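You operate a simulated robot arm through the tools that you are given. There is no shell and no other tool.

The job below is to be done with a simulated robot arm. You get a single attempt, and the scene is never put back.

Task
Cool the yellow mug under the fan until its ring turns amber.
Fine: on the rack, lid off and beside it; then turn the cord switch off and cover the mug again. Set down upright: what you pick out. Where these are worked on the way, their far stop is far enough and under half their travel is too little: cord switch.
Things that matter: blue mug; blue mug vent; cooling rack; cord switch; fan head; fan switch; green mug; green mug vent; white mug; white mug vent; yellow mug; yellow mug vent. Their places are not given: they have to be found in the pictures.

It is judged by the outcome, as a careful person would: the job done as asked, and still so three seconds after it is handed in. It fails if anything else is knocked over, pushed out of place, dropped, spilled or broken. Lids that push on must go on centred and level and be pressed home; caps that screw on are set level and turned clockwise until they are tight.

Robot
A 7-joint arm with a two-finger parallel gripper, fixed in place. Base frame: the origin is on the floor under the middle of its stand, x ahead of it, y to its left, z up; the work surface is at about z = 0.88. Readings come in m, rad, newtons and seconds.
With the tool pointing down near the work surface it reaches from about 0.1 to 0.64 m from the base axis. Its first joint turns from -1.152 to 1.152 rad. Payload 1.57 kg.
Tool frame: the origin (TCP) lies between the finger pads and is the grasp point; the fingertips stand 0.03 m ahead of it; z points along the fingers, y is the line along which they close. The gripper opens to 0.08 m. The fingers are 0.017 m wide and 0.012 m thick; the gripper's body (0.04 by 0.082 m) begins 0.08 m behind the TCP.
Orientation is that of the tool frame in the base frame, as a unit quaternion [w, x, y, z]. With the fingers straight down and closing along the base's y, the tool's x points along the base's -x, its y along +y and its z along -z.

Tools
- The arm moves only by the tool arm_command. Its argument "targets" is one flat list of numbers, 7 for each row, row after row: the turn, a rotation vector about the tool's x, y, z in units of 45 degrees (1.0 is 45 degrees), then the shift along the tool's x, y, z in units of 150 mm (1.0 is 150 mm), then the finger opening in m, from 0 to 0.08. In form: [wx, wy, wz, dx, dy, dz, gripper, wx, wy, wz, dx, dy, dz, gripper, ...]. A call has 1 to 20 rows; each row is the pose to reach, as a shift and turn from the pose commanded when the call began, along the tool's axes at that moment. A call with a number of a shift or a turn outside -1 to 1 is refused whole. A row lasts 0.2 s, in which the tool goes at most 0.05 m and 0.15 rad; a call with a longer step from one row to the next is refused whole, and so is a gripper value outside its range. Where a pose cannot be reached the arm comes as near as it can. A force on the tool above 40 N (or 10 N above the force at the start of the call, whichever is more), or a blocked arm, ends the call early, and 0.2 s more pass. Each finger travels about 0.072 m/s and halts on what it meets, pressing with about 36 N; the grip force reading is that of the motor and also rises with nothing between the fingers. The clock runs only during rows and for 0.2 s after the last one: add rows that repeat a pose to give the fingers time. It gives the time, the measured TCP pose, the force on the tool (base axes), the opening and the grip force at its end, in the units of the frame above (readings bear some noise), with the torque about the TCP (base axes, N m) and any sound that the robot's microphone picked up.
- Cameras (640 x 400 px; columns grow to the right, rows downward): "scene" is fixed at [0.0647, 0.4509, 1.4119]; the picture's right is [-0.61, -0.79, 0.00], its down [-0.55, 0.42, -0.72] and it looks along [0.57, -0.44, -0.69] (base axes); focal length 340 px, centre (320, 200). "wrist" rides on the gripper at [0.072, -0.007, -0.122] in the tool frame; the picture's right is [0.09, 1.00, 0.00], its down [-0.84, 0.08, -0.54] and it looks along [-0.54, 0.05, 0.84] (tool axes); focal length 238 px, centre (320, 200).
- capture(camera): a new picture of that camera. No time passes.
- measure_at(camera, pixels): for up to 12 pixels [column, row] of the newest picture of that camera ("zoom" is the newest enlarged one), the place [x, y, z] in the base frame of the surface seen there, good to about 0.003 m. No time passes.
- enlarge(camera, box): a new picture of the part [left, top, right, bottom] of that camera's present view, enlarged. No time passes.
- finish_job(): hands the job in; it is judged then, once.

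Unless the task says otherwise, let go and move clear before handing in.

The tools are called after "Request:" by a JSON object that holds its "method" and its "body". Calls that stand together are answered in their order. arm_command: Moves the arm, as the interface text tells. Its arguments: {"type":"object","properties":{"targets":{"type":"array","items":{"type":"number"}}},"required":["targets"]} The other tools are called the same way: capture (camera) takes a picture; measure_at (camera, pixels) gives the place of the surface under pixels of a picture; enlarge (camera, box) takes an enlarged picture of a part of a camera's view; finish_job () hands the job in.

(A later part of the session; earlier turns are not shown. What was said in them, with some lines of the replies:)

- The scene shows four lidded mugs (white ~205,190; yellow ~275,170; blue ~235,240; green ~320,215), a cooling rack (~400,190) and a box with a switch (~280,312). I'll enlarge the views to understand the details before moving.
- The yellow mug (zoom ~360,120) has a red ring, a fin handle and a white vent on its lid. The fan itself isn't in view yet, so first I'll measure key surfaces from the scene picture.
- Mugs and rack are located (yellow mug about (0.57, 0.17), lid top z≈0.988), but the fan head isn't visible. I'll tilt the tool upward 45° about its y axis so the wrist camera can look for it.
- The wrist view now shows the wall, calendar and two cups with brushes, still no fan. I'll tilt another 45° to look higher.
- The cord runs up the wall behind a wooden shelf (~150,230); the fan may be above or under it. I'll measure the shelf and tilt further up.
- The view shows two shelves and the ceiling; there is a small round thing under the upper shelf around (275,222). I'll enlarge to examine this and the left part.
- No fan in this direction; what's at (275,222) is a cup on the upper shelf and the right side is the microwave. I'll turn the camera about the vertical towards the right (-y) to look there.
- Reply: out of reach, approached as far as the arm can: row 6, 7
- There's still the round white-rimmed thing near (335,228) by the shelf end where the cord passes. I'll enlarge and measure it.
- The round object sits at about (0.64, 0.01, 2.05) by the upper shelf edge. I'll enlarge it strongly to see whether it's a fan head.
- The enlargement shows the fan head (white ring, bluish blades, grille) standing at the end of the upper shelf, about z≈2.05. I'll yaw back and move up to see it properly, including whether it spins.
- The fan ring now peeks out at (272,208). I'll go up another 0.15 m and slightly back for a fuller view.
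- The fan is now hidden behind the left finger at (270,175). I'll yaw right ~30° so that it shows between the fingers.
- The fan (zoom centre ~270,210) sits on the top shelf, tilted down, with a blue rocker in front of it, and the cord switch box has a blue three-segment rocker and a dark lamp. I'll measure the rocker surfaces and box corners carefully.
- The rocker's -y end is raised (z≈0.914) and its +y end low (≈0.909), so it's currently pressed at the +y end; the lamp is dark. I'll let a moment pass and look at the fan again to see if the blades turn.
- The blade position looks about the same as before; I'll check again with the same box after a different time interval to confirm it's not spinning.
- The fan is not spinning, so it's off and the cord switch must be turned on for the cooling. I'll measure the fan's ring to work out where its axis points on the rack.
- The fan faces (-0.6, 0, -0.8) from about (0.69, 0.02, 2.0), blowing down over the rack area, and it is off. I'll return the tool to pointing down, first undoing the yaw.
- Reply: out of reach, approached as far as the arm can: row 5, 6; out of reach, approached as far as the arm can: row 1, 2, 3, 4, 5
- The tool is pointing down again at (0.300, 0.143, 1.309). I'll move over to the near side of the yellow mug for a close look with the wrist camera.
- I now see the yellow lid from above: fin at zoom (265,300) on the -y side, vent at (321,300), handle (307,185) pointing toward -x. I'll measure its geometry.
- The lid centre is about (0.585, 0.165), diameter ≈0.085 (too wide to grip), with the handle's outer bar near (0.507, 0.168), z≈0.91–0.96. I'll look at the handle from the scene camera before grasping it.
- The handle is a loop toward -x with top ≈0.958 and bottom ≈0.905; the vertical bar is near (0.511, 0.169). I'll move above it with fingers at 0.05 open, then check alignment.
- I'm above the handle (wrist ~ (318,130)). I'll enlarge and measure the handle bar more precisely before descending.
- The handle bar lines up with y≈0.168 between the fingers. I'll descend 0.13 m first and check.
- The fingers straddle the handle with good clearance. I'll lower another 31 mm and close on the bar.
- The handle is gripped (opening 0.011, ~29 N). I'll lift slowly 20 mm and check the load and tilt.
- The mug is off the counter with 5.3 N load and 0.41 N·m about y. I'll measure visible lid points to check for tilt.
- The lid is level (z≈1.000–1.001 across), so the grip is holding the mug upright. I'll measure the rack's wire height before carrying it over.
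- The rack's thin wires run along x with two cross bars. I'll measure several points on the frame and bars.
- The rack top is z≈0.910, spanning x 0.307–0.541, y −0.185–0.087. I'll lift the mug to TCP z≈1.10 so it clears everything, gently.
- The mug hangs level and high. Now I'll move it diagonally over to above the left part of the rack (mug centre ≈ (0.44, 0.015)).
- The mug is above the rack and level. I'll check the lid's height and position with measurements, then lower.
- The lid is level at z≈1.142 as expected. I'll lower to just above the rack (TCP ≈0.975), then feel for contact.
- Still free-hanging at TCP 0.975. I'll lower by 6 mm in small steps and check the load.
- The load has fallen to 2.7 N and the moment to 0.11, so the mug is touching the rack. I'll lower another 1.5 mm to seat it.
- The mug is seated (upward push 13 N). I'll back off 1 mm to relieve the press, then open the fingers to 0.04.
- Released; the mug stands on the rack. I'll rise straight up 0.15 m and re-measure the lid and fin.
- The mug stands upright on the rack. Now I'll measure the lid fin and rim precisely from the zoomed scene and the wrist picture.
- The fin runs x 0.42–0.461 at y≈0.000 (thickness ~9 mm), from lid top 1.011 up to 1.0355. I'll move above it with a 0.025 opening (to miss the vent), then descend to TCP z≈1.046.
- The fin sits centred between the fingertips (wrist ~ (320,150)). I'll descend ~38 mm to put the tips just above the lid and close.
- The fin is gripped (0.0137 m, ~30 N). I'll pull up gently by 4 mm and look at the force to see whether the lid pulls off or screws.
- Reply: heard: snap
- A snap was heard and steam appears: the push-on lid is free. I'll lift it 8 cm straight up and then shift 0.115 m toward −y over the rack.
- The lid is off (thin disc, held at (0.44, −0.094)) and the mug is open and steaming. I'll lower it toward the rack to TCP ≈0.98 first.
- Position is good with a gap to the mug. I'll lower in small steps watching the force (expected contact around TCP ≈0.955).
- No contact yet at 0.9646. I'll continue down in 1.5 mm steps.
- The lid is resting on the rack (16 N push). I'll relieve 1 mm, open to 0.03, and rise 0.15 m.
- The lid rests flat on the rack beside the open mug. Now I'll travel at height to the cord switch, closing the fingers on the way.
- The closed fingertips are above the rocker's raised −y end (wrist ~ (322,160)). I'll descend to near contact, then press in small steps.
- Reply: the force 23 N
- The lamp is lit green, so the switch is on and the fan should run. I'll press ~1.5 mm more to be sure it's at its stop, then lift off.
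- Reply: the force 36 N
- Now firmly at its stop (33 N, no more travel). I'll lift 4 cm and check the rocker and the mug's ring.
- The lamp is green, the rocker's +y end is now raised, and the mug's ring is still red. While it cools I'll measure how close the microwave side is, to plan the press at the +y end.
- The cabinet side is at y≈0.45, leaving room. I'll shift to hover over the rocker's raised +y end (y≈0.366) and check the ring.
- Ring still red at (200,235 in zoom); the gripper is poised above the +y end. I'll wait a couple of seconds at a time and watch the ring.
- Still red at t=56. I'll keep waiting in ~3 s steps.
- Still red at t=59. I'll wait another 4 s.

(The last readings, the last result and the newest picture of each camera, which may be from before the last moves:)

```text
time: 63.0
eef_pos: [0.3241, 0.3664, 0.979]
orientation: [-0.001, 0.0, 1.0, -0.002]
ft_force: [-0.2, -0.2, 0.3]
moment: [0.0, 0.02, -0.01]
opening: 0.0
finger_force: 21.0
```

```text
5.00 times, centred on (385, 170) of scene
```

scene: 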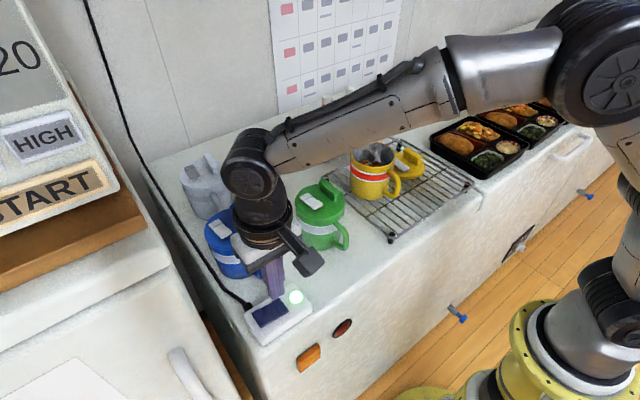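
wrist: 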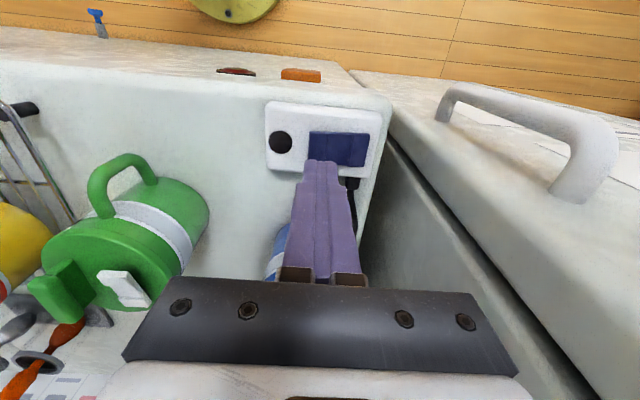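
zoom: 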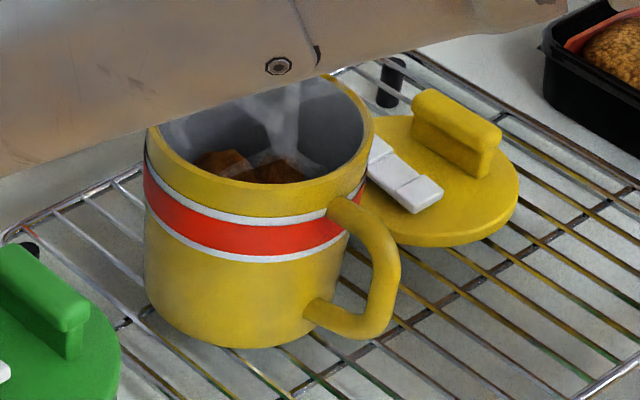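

Still red at t=63 (switch on since ~51.5). I'll keep waiting.

Request:
{"method": "arm_command", "body": {"targets": [0, 0, 0, 0, 0, 0, 0.0, 0, 0, 0, 0, 0, 0, 0.0, 0, 0, 0, 0, 0, 0, 0.0, 0, 0, 0, 0, 0, 0, 0.0, 0, 0, 0, 0, 0, 0, 0.0, 0, 0, 0, 0, 0, 0, 0.0, 0, 0, 0, 0, 0, 0, 0.0, 0, 0, 0, 0, 0, 0, 0.0, 0, 0, 0, 0, 0, 0, 0.0, 0, 0, 0, 0, 0, 0, 0.0, 0, 0, 0, 0, 0, 0, 0.0, 0, 0, 0, 0, 0, 0, 0.0, 0, 0, 0, 0, 0, 0, 0.0, 0, 0, 0, 0, 0, 0, 0.0, 0, 0, 0, 0, 0, 0, 0.0, 0, 0, 0, 0, 0, 0, 0.0, 0, 0, 0, 0, 0, 0, 0.0, 0, 0, 0, 0, 0, 0, 0.0, 0, 0, 0, 0, 0, 0, 0.0]}}

Request:
{"method": "enlarge", "body": {"camera": "scene", "box": [350, 130, 420, 210]}}

```text
time: 67.0
eef_pos: [0.3239, 0.3656, 0.9798]
orientation: [0.0, 0.0, 1.0, -0.001]
ft_force: [-0.3, -0.4, 0.6]
moment: [0.01, 0.02, 0.0]
opening: 0.0
finger_force: 21.4
```

```text
5.00 times, centred on (385, 170) of scene
```

zoom: 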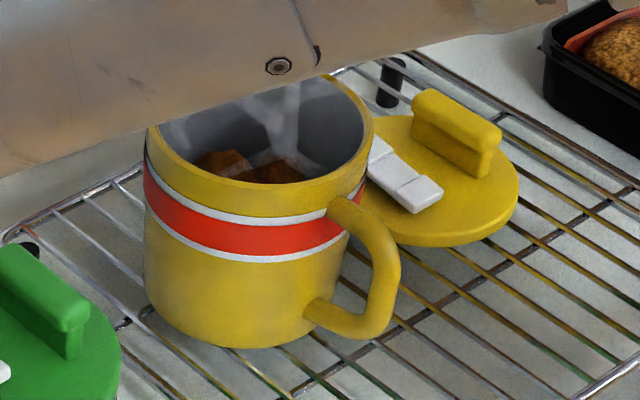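

Still red at t=67 with steam continuing. While waiting I'll check whether the fan is really turning: raise, move away from the cabinet and tilt the camera up in stages, watching the ring.

Request:
{"method": "arm_command", "body": {"targets": [0, 0, 0, 0, 0, -0.3, 0.0, 0, -0.167, 0, 0, -0.12, -0.5, 0.0, 0, -0.333, 0, 0, -0.24, -0.7, 0.0, 0, -0.5, 0, 0, -0.36, -0.9, 0.0, 0, -0.667, 0, 0, -0.48, -1, 0.0, 0, -0.833, 0, 0, -0.6, -1, 0.0, 0, -1, 0, 0, -0.667, -1, 0.0]}}

Request:
{"method": "arm_command", "body": {"targets": [0, -0.167, 0, 0, 0, 0, 0.0, 0, -0.333, 0, 0, 0, 0, 0.0, 0, -0.5, 0, 0, 0, 0, 0.0, 0, -0.667, 0, 0, 0, 0, 0.0, 0, -0.833, 0, 0, 0, 0, 0.0, 0, -1, 0, 0, 0, 0, 0.0]}}

Request:
{"method": "capture", "body": {"camera": "scene"}}

Request:
{"method": "capture", "body": {"camera": "wrist"}}

```text
time: 68.6
eef_pos: [0.3227, 0.2673, 1.1312]
orientation: [0.383, 0.0, 0.924, -0.001]
ft_force: [-0.3, 0.4, 0.1]
moment: [-0.01, 0.04, 0.03]
opening: 0.0002
finger_force: 21.2
```

```text
time: 70.0
eef_pos: [0.3467, 0.2535, 1.1307]
orientation: [0.707, 0.0, 0.707, 0.0]
ft_force: [0.0, -0.3, -0.2]
moment: [0.03, -0.05, 0.02]
opening: 0.0
finger_force: 21.2
out of reach, approached as far as the arm can: row 3, 4, 5, 6
```

```text
taken
```

scene: 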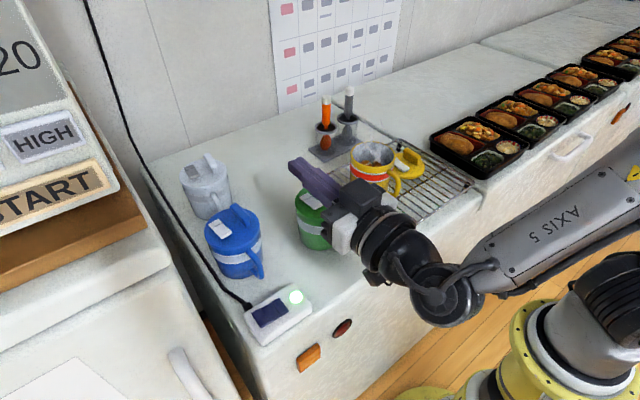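

```text
taken
```

wrist: 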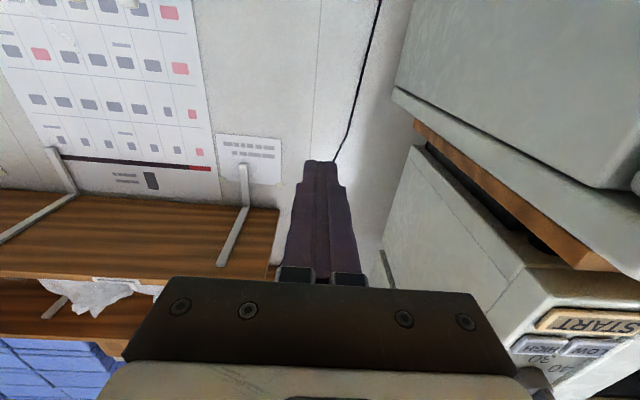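

Ring still red and switch lit; fan isn't in view yet. I'll yaw right 30° while rising 10 cm, then tilt up another 30°.

Request:
{"method": "arm_command", "body": {"targets": [0.167, 0, 0, -0.167, 0, 0, 0.0, 0.333, 0, 0, -0.333, 0, 0, 0.0, 0.5, 0, 0, -0.5, 0, 0, 0.0, 0.667, 0, 0, -0.667, 0, 0, 0.0]}}

Request:
{"method": "arm_command", "body": {"targets": [0, -0.167, 0, 0, 0, 0, 0.0, 0, -0.333, 0, 0, 0, 0, 0.0, 0, -0.5, 0, 0, 0, 0, 0.0, 0, -0.667, 0, 0, 0, 0, 0.0]}}

Request:
{"method": "capture", "body": {"camera": "scene"}}

Request:
{"method": "capture", "body": {"camera": "wrist"}}

```text
time: 71.0
eef_pos: [0.3672, 0.2439, 1.2299]
orientation: [0.683, 0.181, 0.683, -0.184]
ft_force: [-0.1, -0.4, -0.2]
moment: [-0.02, 0.01, 0.0]
opening: 0.0
finger_force: 21.6
out of reach, approached as far as the arm can: row 1, 2, 3, 4
```

```text
time: 72.0
eef_pos: [0.368, 0.2433, 1.2292]
orientation: [0.838, 0.127, 0.482, -0.225]
ft_force: [0.6, 0.4, 0.4]
moment: [0.05, -0.01, 0.02]
opening: 0.0001
finger_force: 20.9
```

```text
taken
```

scene: 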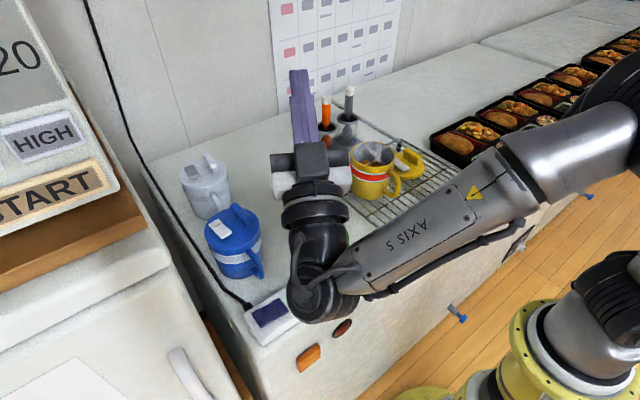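

```text
taken
```

wrist: 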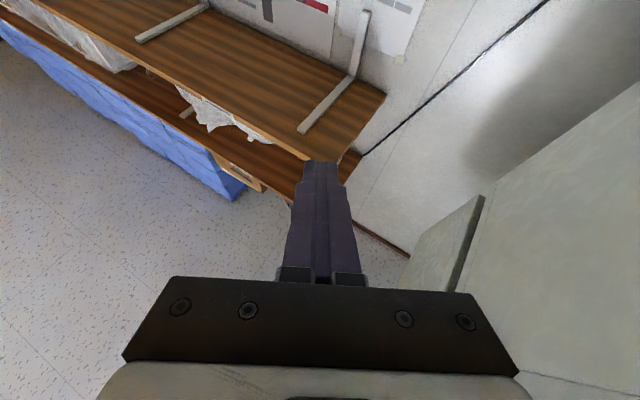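

The fan should be just at the left finger (~290,205). I'll yaw back ~12° so it shows to the left of the fingers.

Request:
{"method": "arm_command", "body": {"targets": [-0.115, 0, 0.067, 0, 0, 0, 0.0, -0.231, 0, 0.134, 0, 0, 0, 0.0]}}

Request:
{"method": "capture", "body": {"camera": "wrist"}}

Request:
{"method": "enlarge", "body": {"camera": "wrist", "box": [210, 160, 310, 230]}}

Request:
{"method": "enlarge", "body": {"camera": "scene", "box": [340, 130, 440, 220]}}

```text
time: 72.6
eef_pos: [0.3686, 0.2432, 1.2286]
orientation: [0.856, 0.077, 0.494, -0.135]
ft_force: [0.2, 0.1, 0.5]
moment: [-0.04, 0.0, 0.03]
opening: 0.0
finger_force: 22.0
```

```text
taken
```

wrist: 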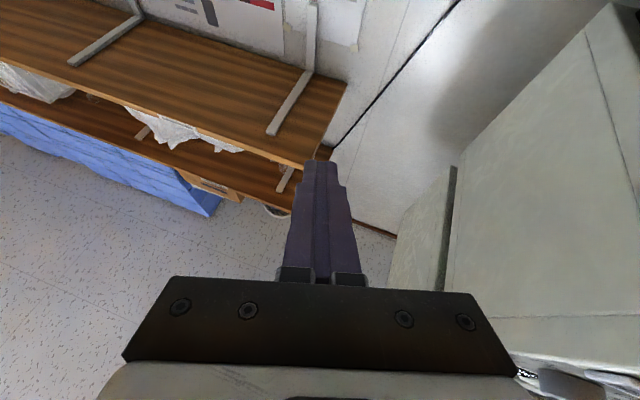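

```text
5.71 times, centred on (260, 195) of wrist
```

zoom: 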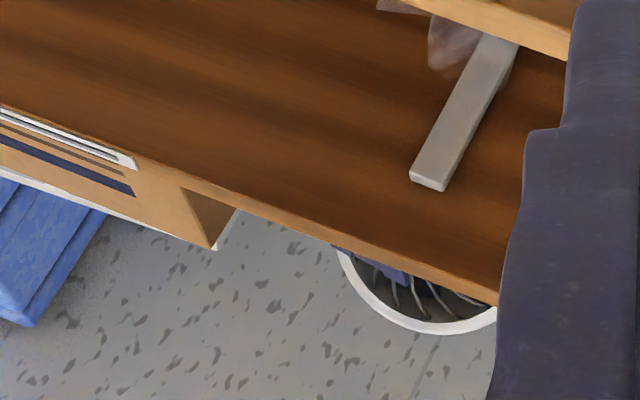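

```text
4.44 times, centred on (390, 175) of scene
```

zoom: 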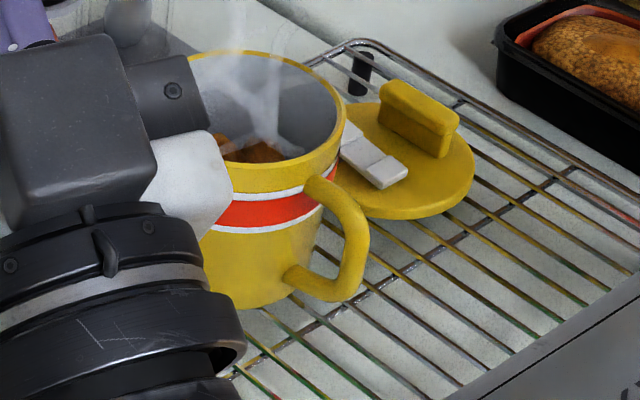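

The fan ring is visible at wrist (275,212). I'll enlarge it now and again a moment later to compare the blades.

Request:
{"method": "enlarge", "body": {"camera": "wrist", "box": [260, 198, 300, 223]}}

Request:
{"method": "arm_command", "body": {"targets": [0, 0, 0, 0, 0, 0, 0.0]}}

Request:
{"method": "enlarge", "body": {"camera": "wrist", "box": [260, 198, 300, 223]}}

Request:
{"method": "enlarge", "body": {"camera": "scene", "box": [340, 130, 440, 220]}}

```text
16.00 times, centred on (280, 210) of wrist
```

zoom: 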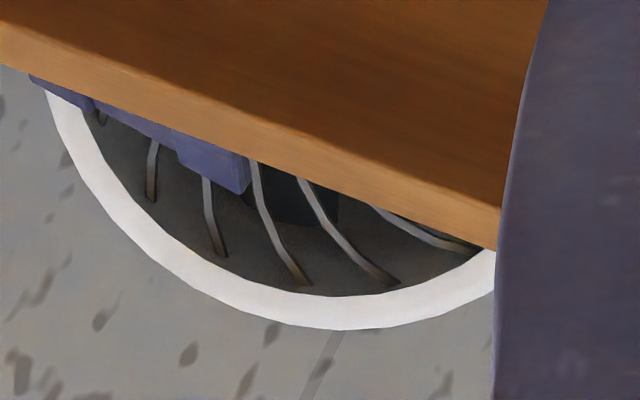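

```text
time: 73.0
eef_pos: [0.3689, 0.2433, 1.2284]
orientation: [0.855, 0.077, 0.495, -0.136]
ft_force: [0.0, 0.0, -0.6]
moment: [0.03, -0.02, 0.0]
opening: 0.0
finger_force: 21.3
```

```text
16.00 times, centred on (280, 210) of wrist
```

zoom: 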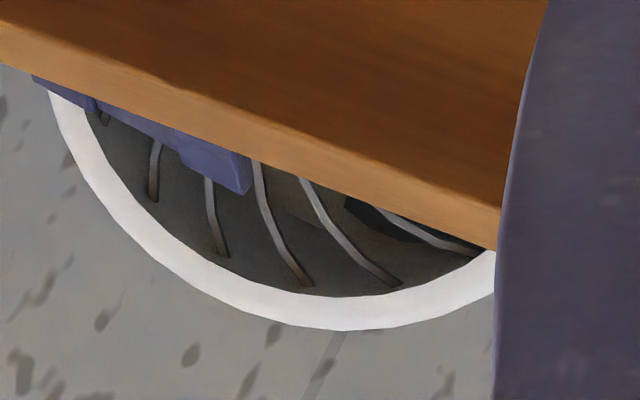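

```text
4.44 times, centred on (390, 175) of scene
```

zoom: 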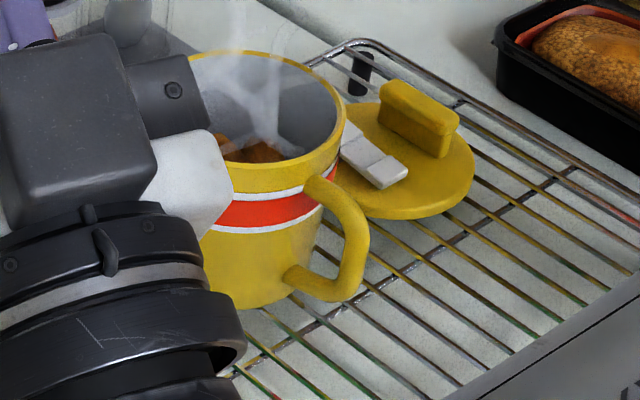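

The dark blade moved between the two pictures (from ~(310,200) to ~(380,215)), so the fan is running; the ring is still red. I'll go back to the switch to be ready.

Request:
{"method": "arm_command", "body": {"targets": [-0.115, 0, 0.067, 0, 0, 0, 0.0, -0.231, 0, 0.134, 0, 0, 0, 0.0, -0.346, 0, 0.2, 0, 0, 0, 0.0]}}

Request:
{"method": "arm_command", "body": {"targets": [0, 0.167, 0, 0, 0, 0, 0.0, 0, 0.333, 0, 0, 0, 0, 0.0, 0, 0.5, 0, 0, 0, 0, 0.0, 0, 0.667, 0, 0, 0, 0, 0.0, 0, 0.833, 0, 0, 0, 0, 0.0, 0, 1, 0, 0, 0, 0, 0.0]}}

Request:
{"method": "arm_command", "body": {"targets": [0, 0.167, 0, 0, 0.05, 0, 0.0, 0, 0.333, 0, 0, 0.1, 0, 0.0, 0, 0.5, 0, 0, 0.15, 0, 0.0, 0, 0.667, 0, 0, 0.2, 0, 0.0, 0, 0.833, 0, 0, 0.25, 0, 0.0, 0, 1, 0, 0, 0.3, 0, 0.0]}}

Request:
{"method": "enlarge", "body": {"camera": "scene", "box": [340, 130, 440, 220]}}

Request:
{"method": "arm_command", "body": {"targets": [0, 0.167, 0, 0, 0, 0, 0.0, 0, 0.333, 0, 0, 0, 0, 0.0, 0, 0.5, 0, 0, 0, 0, 0.0, 0, 0.667, 0, 0, 0, 0, 0.0]}}

Request:
{"method": "capture", "body": {"camera": "scene"}}

Request:
{"method": "enlarge", "body": {"camera": "scene", "box": [340, 130, 440, 220]}}

```text
time: 73.8
eef_pos: [0.3683, 0.2428, 1.2297]
orientation: [0.866, -0.001, 0.501, -0.001]
ft_force: [0.0, -1.0, -0.5]
moment: [-0.01, -0.02, -0.03]
opening: 0.0002
finger_force: 21.5
```

```text
time: 75.2
eef_pos: [0.3705, 0.2443, 1.2293]
orientation: [0.607, -0.001, 0.795, -0.001]
ft_force: [-0.2, -0.6, -0.8]
moment: [-0.01, 0.02, 0.03]
opening: 0.0
finger_force: 21.1
```

```text
time: 76.6
eef_pos: [0.369, 0.2885, 1.2283]
orientation: [0.258, 0.0, 0.966, -0.001]
ft_force: [-0.3, 0.3, -0.6]
moment: [-0.02, -0.01, -0.02]
opening: 0.0
finger_force: 21.1
```

```text
4.44 times, centred on (390, 175) of scene
```

zoom: 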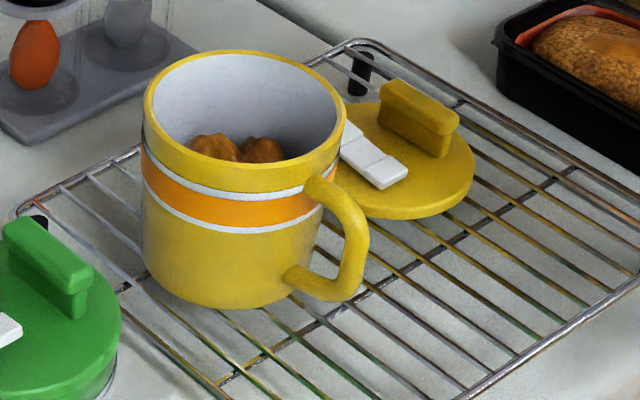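

```text
time: 77.6
eef_pos: [0.3683, 0.2883, 1.2291]
orientation: [0.0, 0.0, 1.0, -0.001]
ft_force: [-0.3, -0.6, -0.3]
moment: [-0.01, 0.0, 0.02]
opening: 0.0
finger_force: 21.4
```

```text
taken
```

scene: 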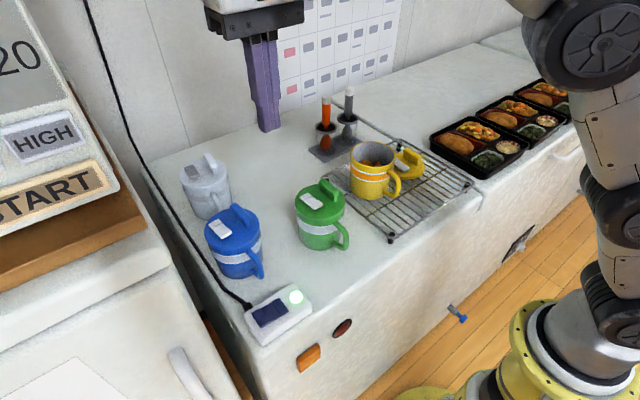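

```text
4.44 times, centred on (390, 175) of scene
```

zoom: 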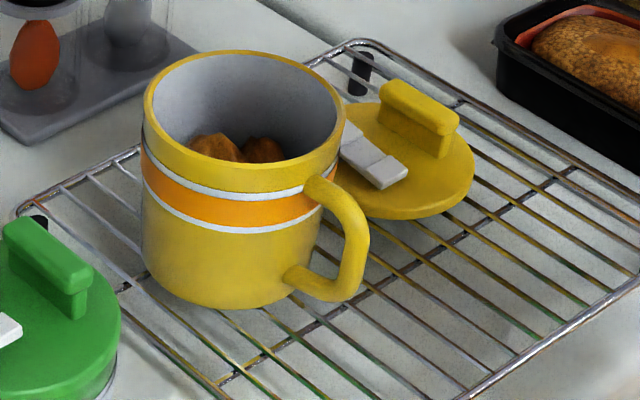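

The ring has turned amber and the steam is gone. I'll go straight to the switch: move above the rocker's +y end, then press it off.

Request:
{"method": "arm_command", "body": {"targets": [0, 0, 0, 0.1, 0.17, 0.2, 0.0, 0, 0, 0, 0.2, 0.35, 0.45, 0.0, 0, 0, 0, 0.299, 0.525, 0.7, 0.0, 0, 0, 0, 0.299, 0.525, 1.0, 0.0]}}

Request:
{"method": "arm_command", "body": {"targets": [0, 0, 0, 0, 0, 0.25, 0.0, 0, 0, 0, 0, 0, 0.5, 0.0, 0, 0, 0, 0, 0, 0.7, 0.0, 0, 0, 0, 0, 0, 0.8, 0.0, 0, 0, 0, 0, 0, 0.86, 0.0, 0, 0, 0, 0, 0, 0.9, 0.0, 0, 0, 0, 0, 0, 0.93, 0.0, 0, 0, 0, 0, 0, 0.945, 0.0]}}

Request:
{"method": "enlarge", "body": {"camera": "scene", "box": [220, 230, 340, 350]}}

Request:
{"method": "enlarge", "body": {"camera": "scene", "box": [340, 130, 440, 220]}}

```text
time: 78.6
eef_pos: [0.3224, 0.3683, 1.0787]
orientation: [0.0, 0.0, 1.0, -0.001]
ft_force: [0.2, 0.9, -0.2]
moment: [0.01, 0.02, 0.01]
opening: 0.0
finger_force: 21.3
```

```text
time: 80.4
eef_pos: [0.3239, 0.3657, 0.9398]
orientation: [-0.001, 0.001, 1.0, 0.0]
ft_force: [-5.4, -5.5, 16.3]
moment: [-0.34, 0.2, -0.11]
opening: 0.0002
finger_force: 21.2
```

```text
3.33 times, centred on (280, 290) of scene
```

zoom: 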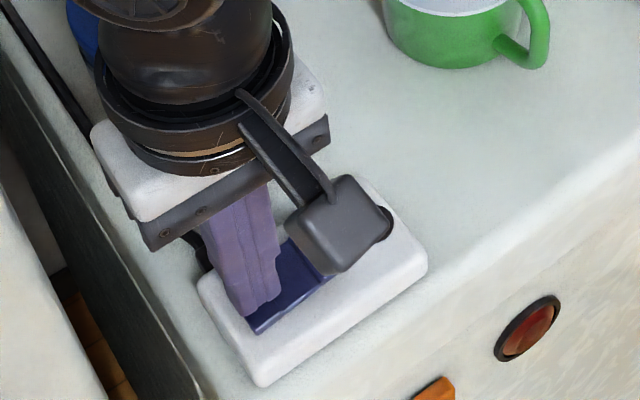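

```text
4.44 times, centred on (390, 175) of scene
```

zoom: 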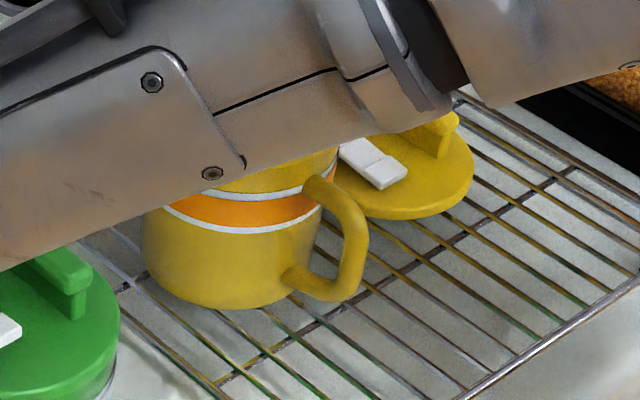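

The lamp is dark again, so the switch is off. I'll press another 1.5 mm to its stop, then lift 0.1 m and check.

Request:
{"method": "arm_command", "body": {"targets": [0, 0, 0, 0, 0, 0.01, 0.0, 0, 0, 0, 0, 0, 0.01, 0.0]}}

Request:
{"method": "arm_command", "body": {"targets": [0, 0, 0, 0, 0, -0.1, 0.0, 0, 0, 0, 0, 0, -0.4, 0.0, 0, 0, 0, 0, 0, -0.7, 0.0, 0, 0, 0, 0, 0, -1.0, 0.0]}}

Request:
{"method": "capture", "body": {"camera": "scene"}}

Request:
{"method": "enlarge", "body": {"camera": "scene", "box": [240, 270, 320, 350]}}

```text
time: 81.0
eef_pos: [0.3236, 0.3675, 0.9403]
orientation: [0.0, 0.0, 1.0, 0.001]
ft_force: [-12.0, -8.5, 35.7]
moment: [-0.65, 0.36, -0.1]
opening: 0.0
finger_force: 21.6
```

```text
time: 82.0
eef_pos: [0.325, 0.3664, 1.086]
orientation: [0.0, 0.001, 1.0, -0.002]
ft_force: [0.3, 0.0, 0.7]
moment: [0.01, -0.01, -0.01]
opening: 0.0001
finger_force: 21.1
```

```text
taken
```

scene: 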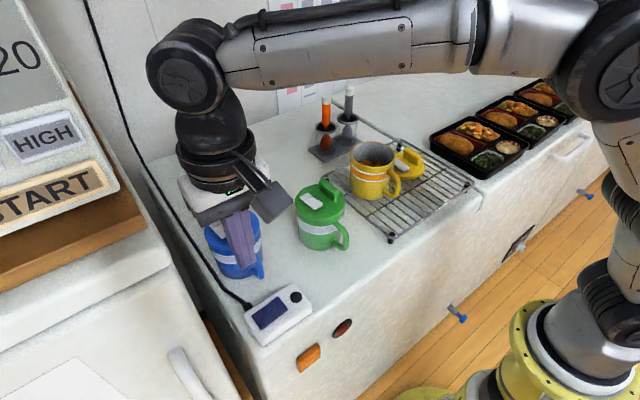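

```text
5.00 times, centred on (280, 310) of scene
```

zoom: 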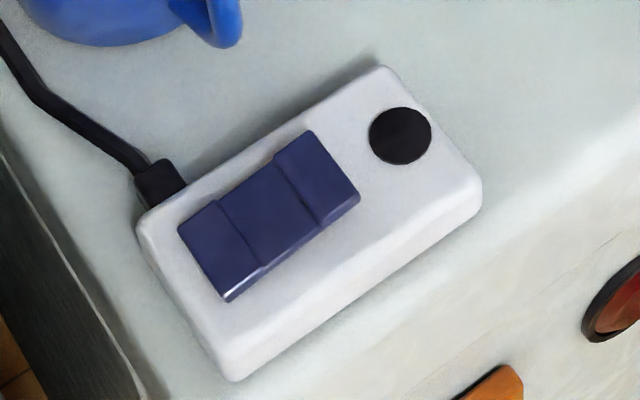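

The switch is back to its off state with the lamp dark, and the ring is amber. I'll measure the lid's current place and head back over to it.

Request:
{"method": "arm_command", "body": {"targets": [0, 0, 0, 0, -0.25, -0.05, 0.0, 0, 0, 0, 0, -0.5, -0.1, 0.0, 0, 0, 0, 0, -0.75, -0.13, 0.0, 0, 0, 0, 0, -1, -0.13, 0.0]}}

Request:
{"method": "arm_command", "body": {"targets": [0, 0, 0, -0.1, -0.25, 0, 0.0, 0, 0, 0, -0.2, -0.5, 0, 0.0, 0, 0, 0, -0.3, -0.75, 0, 0.0, 0, 0, 0, -0.4, -1, 0, 0.0]}}

Request:
{"method": "arm_command", "body": {"targets": [0, 0, 0, -0.1, -0.25, 0, 0.03, 0, 0, 0, -0.2, -0.5, 0, 0.03, 0, 0, 0, -0.3, -0.75, 0, 0.03, 0, 0, 0, -0.383, -1, 0, 0.03]}}

Request:
{"method": "capture", "body": {"camera": "scene"}}

Request:
{"method": "enlarge", "body": {"camera": "scene", "box": [340, 120, 450, 220]}}

Request:
{"method": "measure_at", "body": {"camera": "scene", "pixels": [[408, 155], [413, 159], [418, 164], [411, 162], [416, 167], [405, 157], [410, 175], [402, 165]]}}

```text
time: 83.0
eef_pos: [0.3237, 0.2169, 1.1063]
orientation: [0.0, 0.0, 1.0, -0.001]
ft_force: [0.5, -0.9, 0.2]
moment: [0.02, -0.03, -0.01]
opening: 0.0
finger_force: 21.1
```

```text
time: 84.0
eef_pos: [0.3849, 0.0661, 1.1071]
orientation: [-0.001, -0.001, 1.0, -0.002]
ft_force: [-0.1, -0.6, -0.8]
moment: [0.04, 0.03, 0.04]
opening: 0.0001
finger_force: 21.7
```

```text
time: 85.0
eef_pos: [0.4407, -0.084, 1.107]
orientation: [0.0, 0.0, 1.0, -0.001]
ft_force: [0.7, 0.1, 0.6]
moment: [0.02, 0.01, 0.01]
opening: 0.0296
finger_force: 0.0
```

```text
taken
```

scene: 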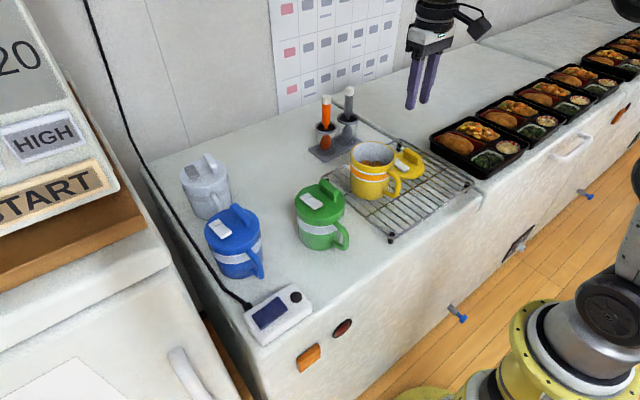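

```text
4.00 times, centred on (395, 170) of scene
```

zoom: 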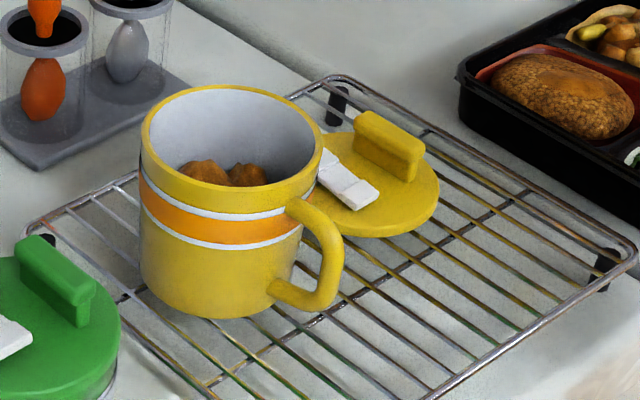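

```text
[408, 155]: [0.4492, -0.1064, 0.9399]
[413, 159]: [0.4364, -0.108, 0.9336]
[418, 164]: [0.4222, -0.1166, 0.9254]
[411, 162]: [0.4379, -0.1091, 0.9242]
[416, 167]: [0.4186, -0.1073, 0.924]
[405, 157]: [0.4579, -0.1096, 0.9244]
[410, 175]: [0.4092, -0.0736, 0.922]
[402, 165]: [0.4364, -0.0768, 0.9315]
```

The lid is where I left it (fin face at y≈−0.108, lid top 0.922). I'll align to y≈−0.115 and descend to TCP z≈0.957 with fingers 0.03 open.

Request:
{"method": "arm_command", "body": {"targets": [0, 0, 0, -0.005, -0.207, 0, 0.03, 0, 0, 0, -0.005, -0.207, 0.2, 0.03, 0, 0, 0, -0.005, -0.207, 0.45, 0.03, 0, 0, 0, -0.005, -0.207, 0.7, 0.03, 0, 0, 0, -0.005, -0.207, 0.7, 0.03]}}

Request:
{"method": "capture", "body": {"camera": "wrist"}}

Request:
{"method": "enlarge", "body": {"camera": "scene", "box": [340, 100, 450, 210]}}

```text
time: 86.2
eef_pos: [0.4404, -0.1131, 1.0014]
orientation: [-0.001, 0.0, 1.0, -0.001]
ft_force: [-0.3, 1.2, -0.6]
moment: [0.02, -0.02, 0.0]
opening: 0.0302
finger_force: 0.0
```

```text
taken
```

wrist: 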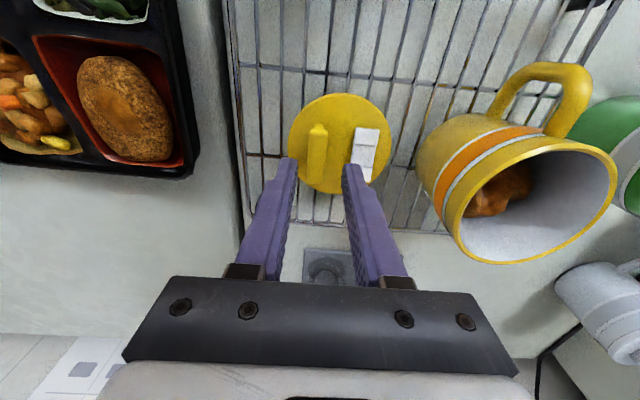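

```text
3.64 times, centred on (395, 155) of scene
```

zoom: 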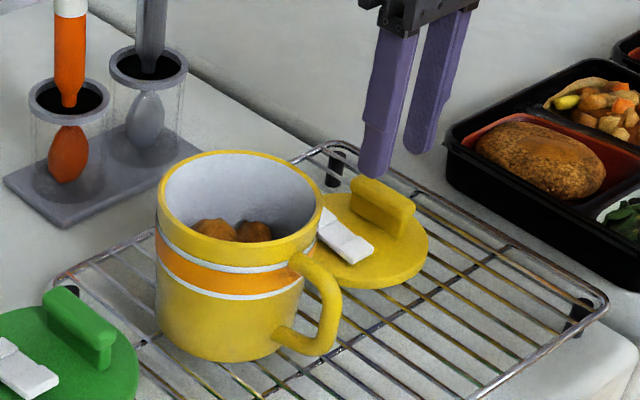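

The fin is centred between the fingertips (wrist ~318 vs centre 320). I'll descend 44 mm and close.

Request:
{"method": "arm_command", "body": {"targets": [0, 0, 0, 0, 0, 0.15, 0.03, 0, 0, 0, 0, 0, 0.25, 0.03, 0, 0, 0, 0, 0, 0.293, 0.03, 0, 0, 0, 0, 0, 0.293, 0.03]}}

Request:
{"method": "arm_command", "body": {"targets": [0, 0, 0, 0, 0, 0, 0.0, 0, 0, 0, 0, 0, 0, 0.0, 0, 0, 0, 0, 0, 0, 0.0]}}

Request:
{"method": "enlarge", "body": {"camera": "scene", "box": [340, 100, 450, 210]}}

```text
time: 87.2
eef_pos: [0.4432, -0.1126, 0.9571]
orientation: [-0.001, 0.0, 1.0, -0.001]
ft_force: [0.8, -0.9, -0.1]
moment: [-0.03, 0.0, -0.02]
opening: 0.0302
finger_force: 0.1
```

```text
time: 88.0
eef_pos: [0.4412, -0.1126, 0.9569]
orientation: [-0.001, 0.0, 1.0, -0.001]
ft_force: [0.6, 0.0, 0.6]
moment: [-0.01, -0.01, -0.01]
opening: 0.0138
finger_force: 30.6
```

```text
3.64 times, centred on (395, 155) of scene
```

zoom: 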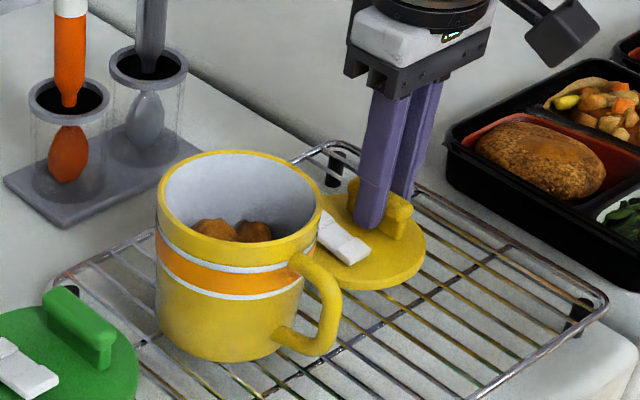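

The fin is gripped at y≈−0.1128. I'll lift 13 cm, then shift +0.1126 m in y to be over the mug.

Request:
{"method": "arm_command", "body": {"targets": [0, 0, 0, 0, 0, -0.05, 0.0, 0, 0, 0, 0, 0, -0.2, 0.0, 0, 0, 0, 0, 0, -0.4, 0.0, 0, 0, 0, 0, 0, -0.6, 0.0, 0, 0, 0, 0, 0, -0.8, 0.0, 0, 0, 0, 0, 0, -0.867, 0.0, 0, 0, 0, 0, 0.1, -0.867, 0.0, 0, 0, 0, 0, 0.3, -0.867, 0.0, 0, 0, 0, 0, 0.5, -0.867, 0.0, 0, 0, 0, 0, 0.68, -0.867, 0.0, 0, 0, 0, 0, 0.751, -0.867, 0.0, 0, 0, 0, 0, 0.751, -0.867, 0.0]}}

Request:
{"method": "capture", "body": {"camera": "scene"}}

Request:
{"method": "enlarge", "body": {"camera": "scene", "box": [330, 90, 440, 210]}}

Request:
{"method": "capture", "body": {"camera": "wrist"}}

```text
time: 90.6
eef_pos: [0.4389, -0.0006, 1.0885]
orientation: [-0.002, 0.0, 1.0, -0.001]
ft_force: [-0.6, 0.0, -0.9]
moment: [-0.01, -0.03, 0.04]
opening: 0.0137
finger_force: 30.3
```

```text
taken
```

scene: 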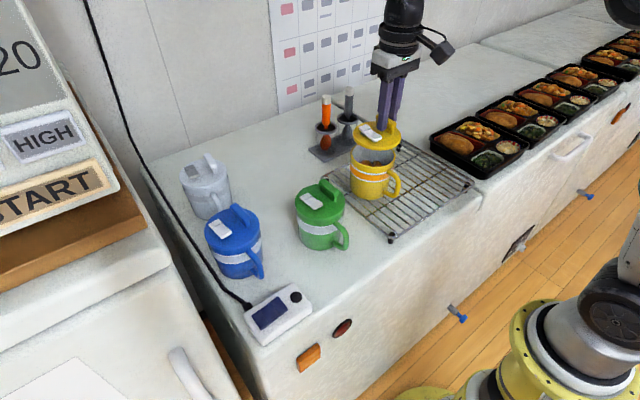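

```text
3.33 times, centred on (385, 150) of scene
```

zoom: 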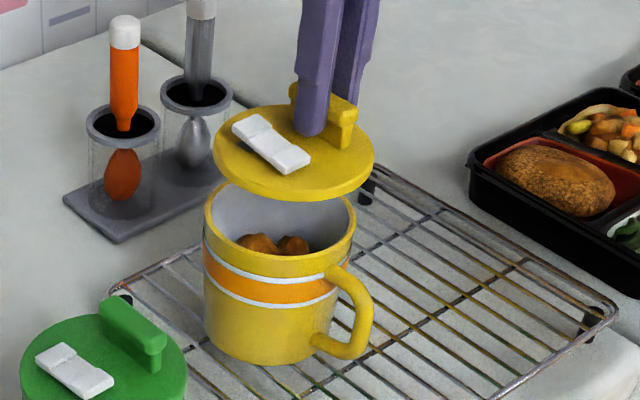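

```text
taken
```

wrist: 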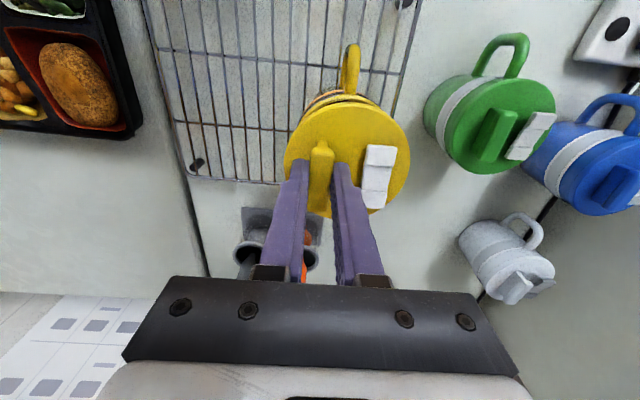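

The lid is over the mug. I'll lower to about 5 mm above seating and compare with the picture taken just after unsnapping (same box).

Request:
{"method": "arm_command", "body": {"targets": [0, 0, 0, 0, 0, 0.06, 0.0, 0, 0, 0, 0, 0, 0.13, 0.0, 0, 0, 0, 0, 0, 0.19, 0.0, 0, 0, 0, 0, 0, 0.237, 0.0, 0, 0, 0, 0, 0, 0.237, 0.0]}}

Request:
{"method": "enlarge", "body": {"camera": "scene", "box": [320, 90, 450, 210]}}

Request:
{"method": "enlarge", "body": {"camera": "scene", "box": [340, 130, 410, 210]}}

```text
time: 91.8
eef_pos: [0.4417, -0.0019, 1.0501]
orientation: [-0.002, 0.0, 1.0, -0.001]
ft_force: [-0.9, 0.5, -0.1]
moment: [-0.04, 0.02, 0.0]
opening: 0.014
finger_force: 30.1
```

```text
3.33 times, centred on (385, 150) of scene
```

zoom: 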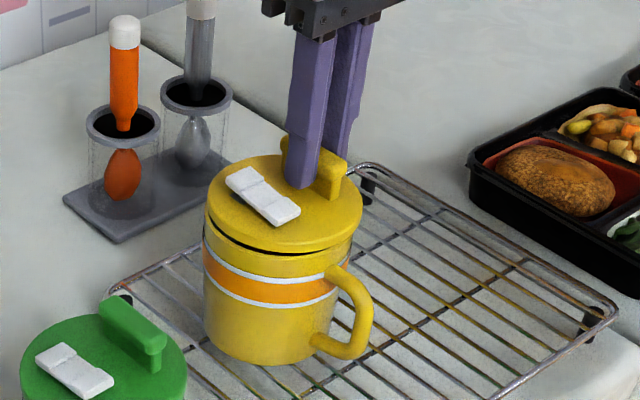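

```text
5.00 times, centred on (375, 170) of scene
```

zoom: 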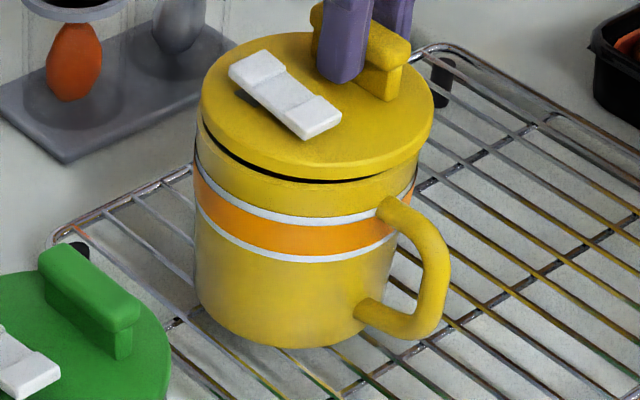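

The lid appears ~1.5 mm right (−x,−y) of its earlier unsnapped position, so I'll correct by about +0.8 mm x and +1.1 mm y, then lower to seating.

Request:
{"method": "arm_command", "body": {"targets": [0, 0, 0, -0.005, 0.0075, 0, 0.0, 0, 0, 0, -0.005, 0.0075, 0.007, 0.0, 0, 0, 0, -0.005, 0.0075, 0.013, 0.0, 0, 0, 0, -0.005, 0.0075, 0.02, 0.0, 0, 0, 0, -0.005, 0.0075, 0.02, 0.0]}}

Request:
{"method": "enlarge", "body": {"camera": "scene", "box": [320, 90, 450, 210]}}

Request:
{"method": "enlarge", "body": {"camera": "scene", "box": [340, 130, 410, 210]}}

```text
time: 93.0
eef_pos: [0.4434, -0.0005, 1.0488]
orientation: [-0.001, 0.0, 1.0, -0.001]
ft_force: [-0.2, -0.8, -0.3]
moment: [-0.04, 0.01, 0.0]
opening: 0.0139
finger_force: 30.1
```

```text
3.33 times, centred on (385, 150) of scene
```

zoom: 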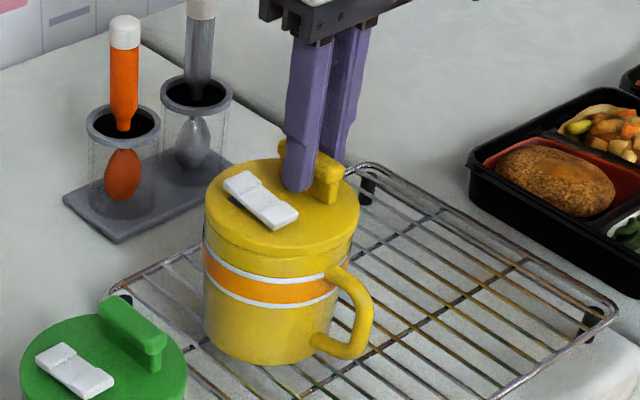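

```text
5.00 times, centred on (375, 170) of scene
```

zoom: 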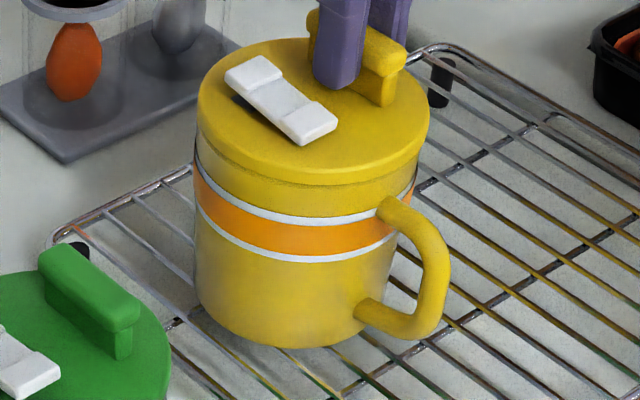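

The lid is aligned (zoom 204–359, same as originally) and nearly seated. I'll press down in ~1 mm steps, watching force and listening for the snap.

Request:
{"method": "arm_command", "body": {"targets": [0, 0, 0, 0, 0, 0.005, 0.0, 0, 0, 0, 0, 0, 0.01, 0.0, 0, 0, 0, 0, 0, 0.015, 0.0, 0, 0, 0, 0, 0, 0.02, 0.0, 0, 0, 0, 0, 0, 0.02, 0.0]}}

Request:
{"method": "enlarge", "body": {"camera": "scene", "box": [340, 130, 410, 210]}}

```text
time: 94.2
eef_pos: [0.4429, -0.001, 1.0467]
orientation: [0.0, 0.0, 1.0, -0.001]
ft_force: [-4.0, 2.0, 10.6]
moment: [0.11, 0.4, -0.01]
opening: 0.0138
finger_force: 30.5
heard: snap
```

```text
5.00 times, centred on (375, 170) of scene
```

zoom: 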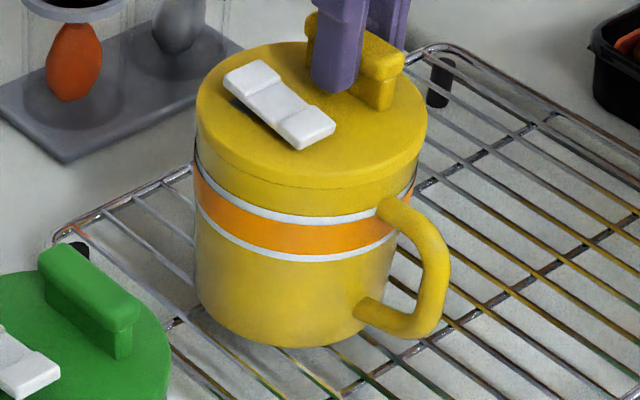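

Snap heard: the lid has clicked on. I'll press another ~1 mm to be sure it's home, then relieve and check.

Request:
{"method": "arm_command", "body": {"targets": [0, 0, 0, 0, 0, 0.007, 0.0, 0, 0, 0, 0, 0, 0.007, 0.0]}}

Request:
{"method": "arm_command", "body": {"targets": [0, 0, 0, 0, 0, -0.015, 0.0, 0, 0, 0, 0, 0, -0.015, 0.0]}}

```text
time: 94.8
eef_pos: [0.4429, -0.0007, 1.0455]
orientation: [0.001, 0.001, 1.0, -0.001]
ft_force: [-7.9, 0.1, 19.2]
moment: [0.06, 0.44, 0.0]
opening: 0.014
finger_force: 30.5
```

```text
time: 95.4
eef_pos: [0.4428, -0.0016, 1.0468]
orientation: [-0.001, 0.0, 1.0, -0.001]
ft_force: [-2.3, 1.2, 7.3]
moment: [0.01, -0.14, 0.03]
opening: 0.014
finger_force: 31.0
```

Load is down to 7 N. I'll relieve half a millimetre more, open the fingers to 0.026 and rise straight up.

Request:
{"method": "arm_command", "body": {"targets": [0, 0, 0, 0, 0, -0.003, 0.0, 0, 0, 0, 0, 0, -0.003, 0.026, 0, 0, 0, 0, 0, -0.003, 0.026, 0, 0, 0, 0, 0, -0.003, 0.026, 0, 0, 0, 0, 0, -0.1, 0.026, 0, 0, 0, 0, 0, -0.3, 0.026, 0, 0, 0, 0, 0, -0.6, 0.026, 0, 0, 0, 0, 0, -0.9, 0.026]}}

Request:
{"method": "capture", "body": {"camera": "scene"}}

Request:
{"method": "enlarge", "body": {"camera": "scene", "box": [330, 120, 420, 210]}}

Request:
{"method": "measure_at", "body": {"camera": "zoom", "pixels": [[200, 140], [220, 175], [270, 190], [330, 190], [380, 165], [385, 140], [280, 95], [230, 105], [350, 140], [300, 170], [255, 150], [360, 175]]}}

```text
time: 97.2
eef_pos: [0.4434, -0.0001, 1.1804]
orientation: [-0.001, 0.0, 1.0, -0.001]
ft_force: [0.3, 0.4, 0.3]
moment: [0.02, -0.02, -0.01]
opening: 0.0261
finger_force: 0.1
```

```text
taken
```

scene: 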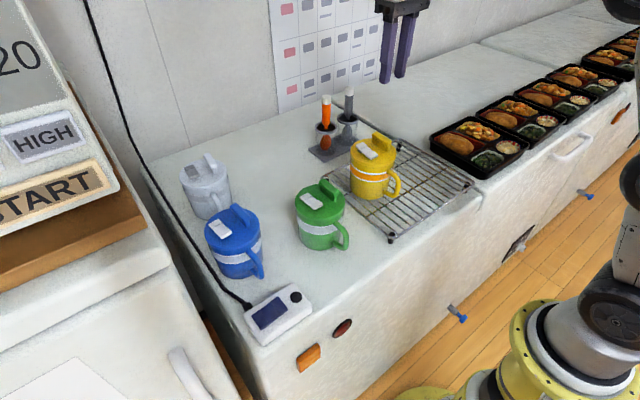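

```text
4.44 times, centred on (375, 165) of scene
```

zoom: 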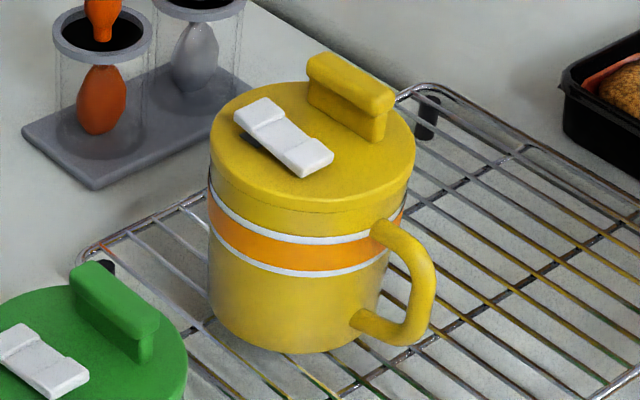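

```text
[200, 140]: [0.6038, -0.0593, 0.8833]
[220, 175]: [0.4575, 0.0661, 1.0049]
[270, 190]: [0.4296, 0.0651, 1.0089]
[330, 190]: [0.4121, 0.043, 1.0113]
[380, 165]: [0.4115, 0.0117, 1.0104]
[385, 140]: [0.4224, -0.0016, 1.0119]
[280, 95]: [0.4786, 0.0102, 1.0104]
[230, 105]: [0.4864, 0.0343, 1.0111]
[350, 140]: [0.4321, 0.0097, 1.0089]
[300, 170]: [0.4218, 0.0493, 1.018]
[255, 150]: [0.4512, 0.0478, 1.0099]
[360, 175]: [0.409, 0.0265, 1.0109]
```

The lid is level at z≈1.011 all round (same as before removal), the ring is amber, the switch is off, and the other objects are in place. I'll move the arm clear and take a final look.

Request:
{"method": "arm_command", "body": {"targets": [0, 0, 0, 0.15, 0, -0.15, 0.026, 0, 0, 0, 0.35, 0.1, -0.3, 0.026, 0, 0, 0, 0.55, 0.2, -0.3, 0.026, 0, 0, 0, 0.75, 0.3, -0.3, 0.026, 0, 0, 0, 0.75, 0.3, -0.3, 0.026]}}

Request:
{"method": "capture", "body": {"camera": "scene"}}

Request:
{"method": "enlarge", "body": {"camera": "scene", "box": [330, 120, 420, 210]}}

Request:
{"method": "enlarge", "body": {"camera": "scene", "box": [160, 120, 360, 290]}}

Request:
{"method": "enlarge", "body": {"camera": "scene", "box": [240, 270, 320, 350]}}

```text
time: 98.4
eef_pos: [0.3309, 0.0436, 1.2257]
orientation: [-0.001, 0.0, 1.0, -0.002]
ft_force: [-0.1, -0.5, 0.3]
moment: [-0.02, -0.02, -0.02]
opening: 0.0258
finger_force: 0.1
```

```text
taken
```

scene: 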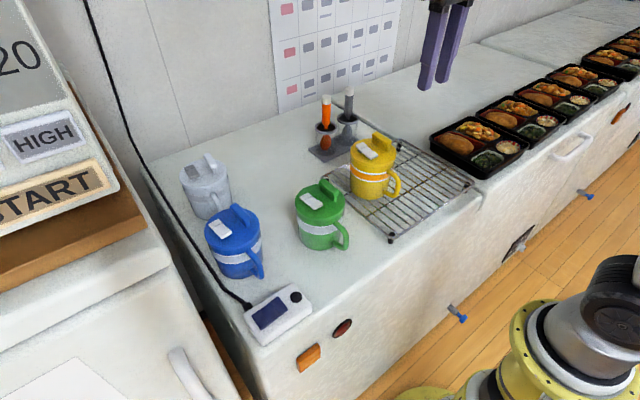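

```text
4.44 times, centred on (375, 165) of scene
```

zoom: 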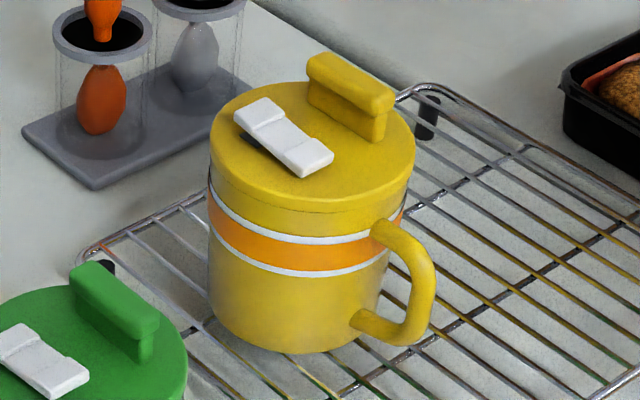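

```text
2.35 times, centred on (260, 205) of scene
```

zoom: 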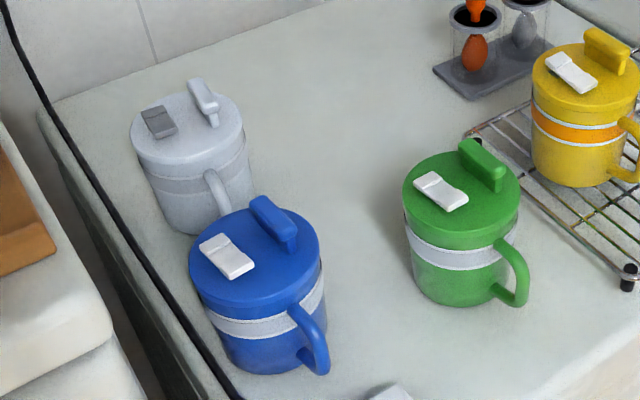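

```text
5.00 times, centred on (280, 310) of scene
```

zoom: 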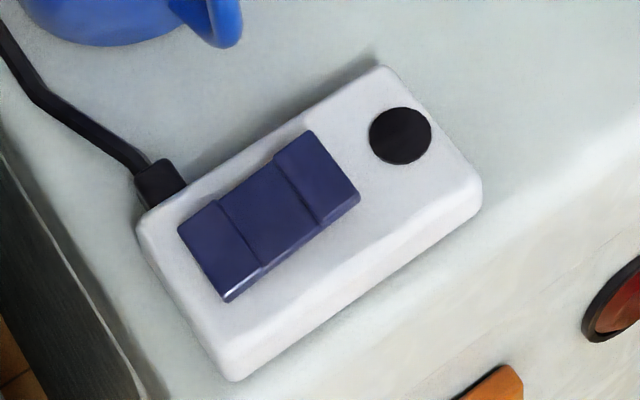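

The ring is amber (scene ~ (372,175)), and the yellow mug stands upright on the rack with its lid snapped on level. The cord switch is off with its lamp dark (~(295,297)), the other mugs haven't moved, and the arm is clear, so I'm handing the job in.

Request:
{"method": "finish_job", "body": {}}

```text
The job is handed in.
```

The yellow mug was cooled until its ring turned amber, and the job is handed in. I don't have the judge's result.

- **Mug:** it stands upright on the rack, where I moved it by its handle with the lid still on.
- **Lid:** it came off with a snap and sat on the rack beside the mug while it cooled. Afterwards it went back on with a snap, and I measured it level and at the same height as before.
- **Fan and cord switch:** the fan was off at the start, so I first turned the cord switch on. The ring was amber about 25 seconds later. I then pressed the switch off to its stop, and its lamp went dark.
- **Everything else:** in the final picture the other mugs, the rack and the brush holder look unmoved. The fingers are open and the arm is clear.
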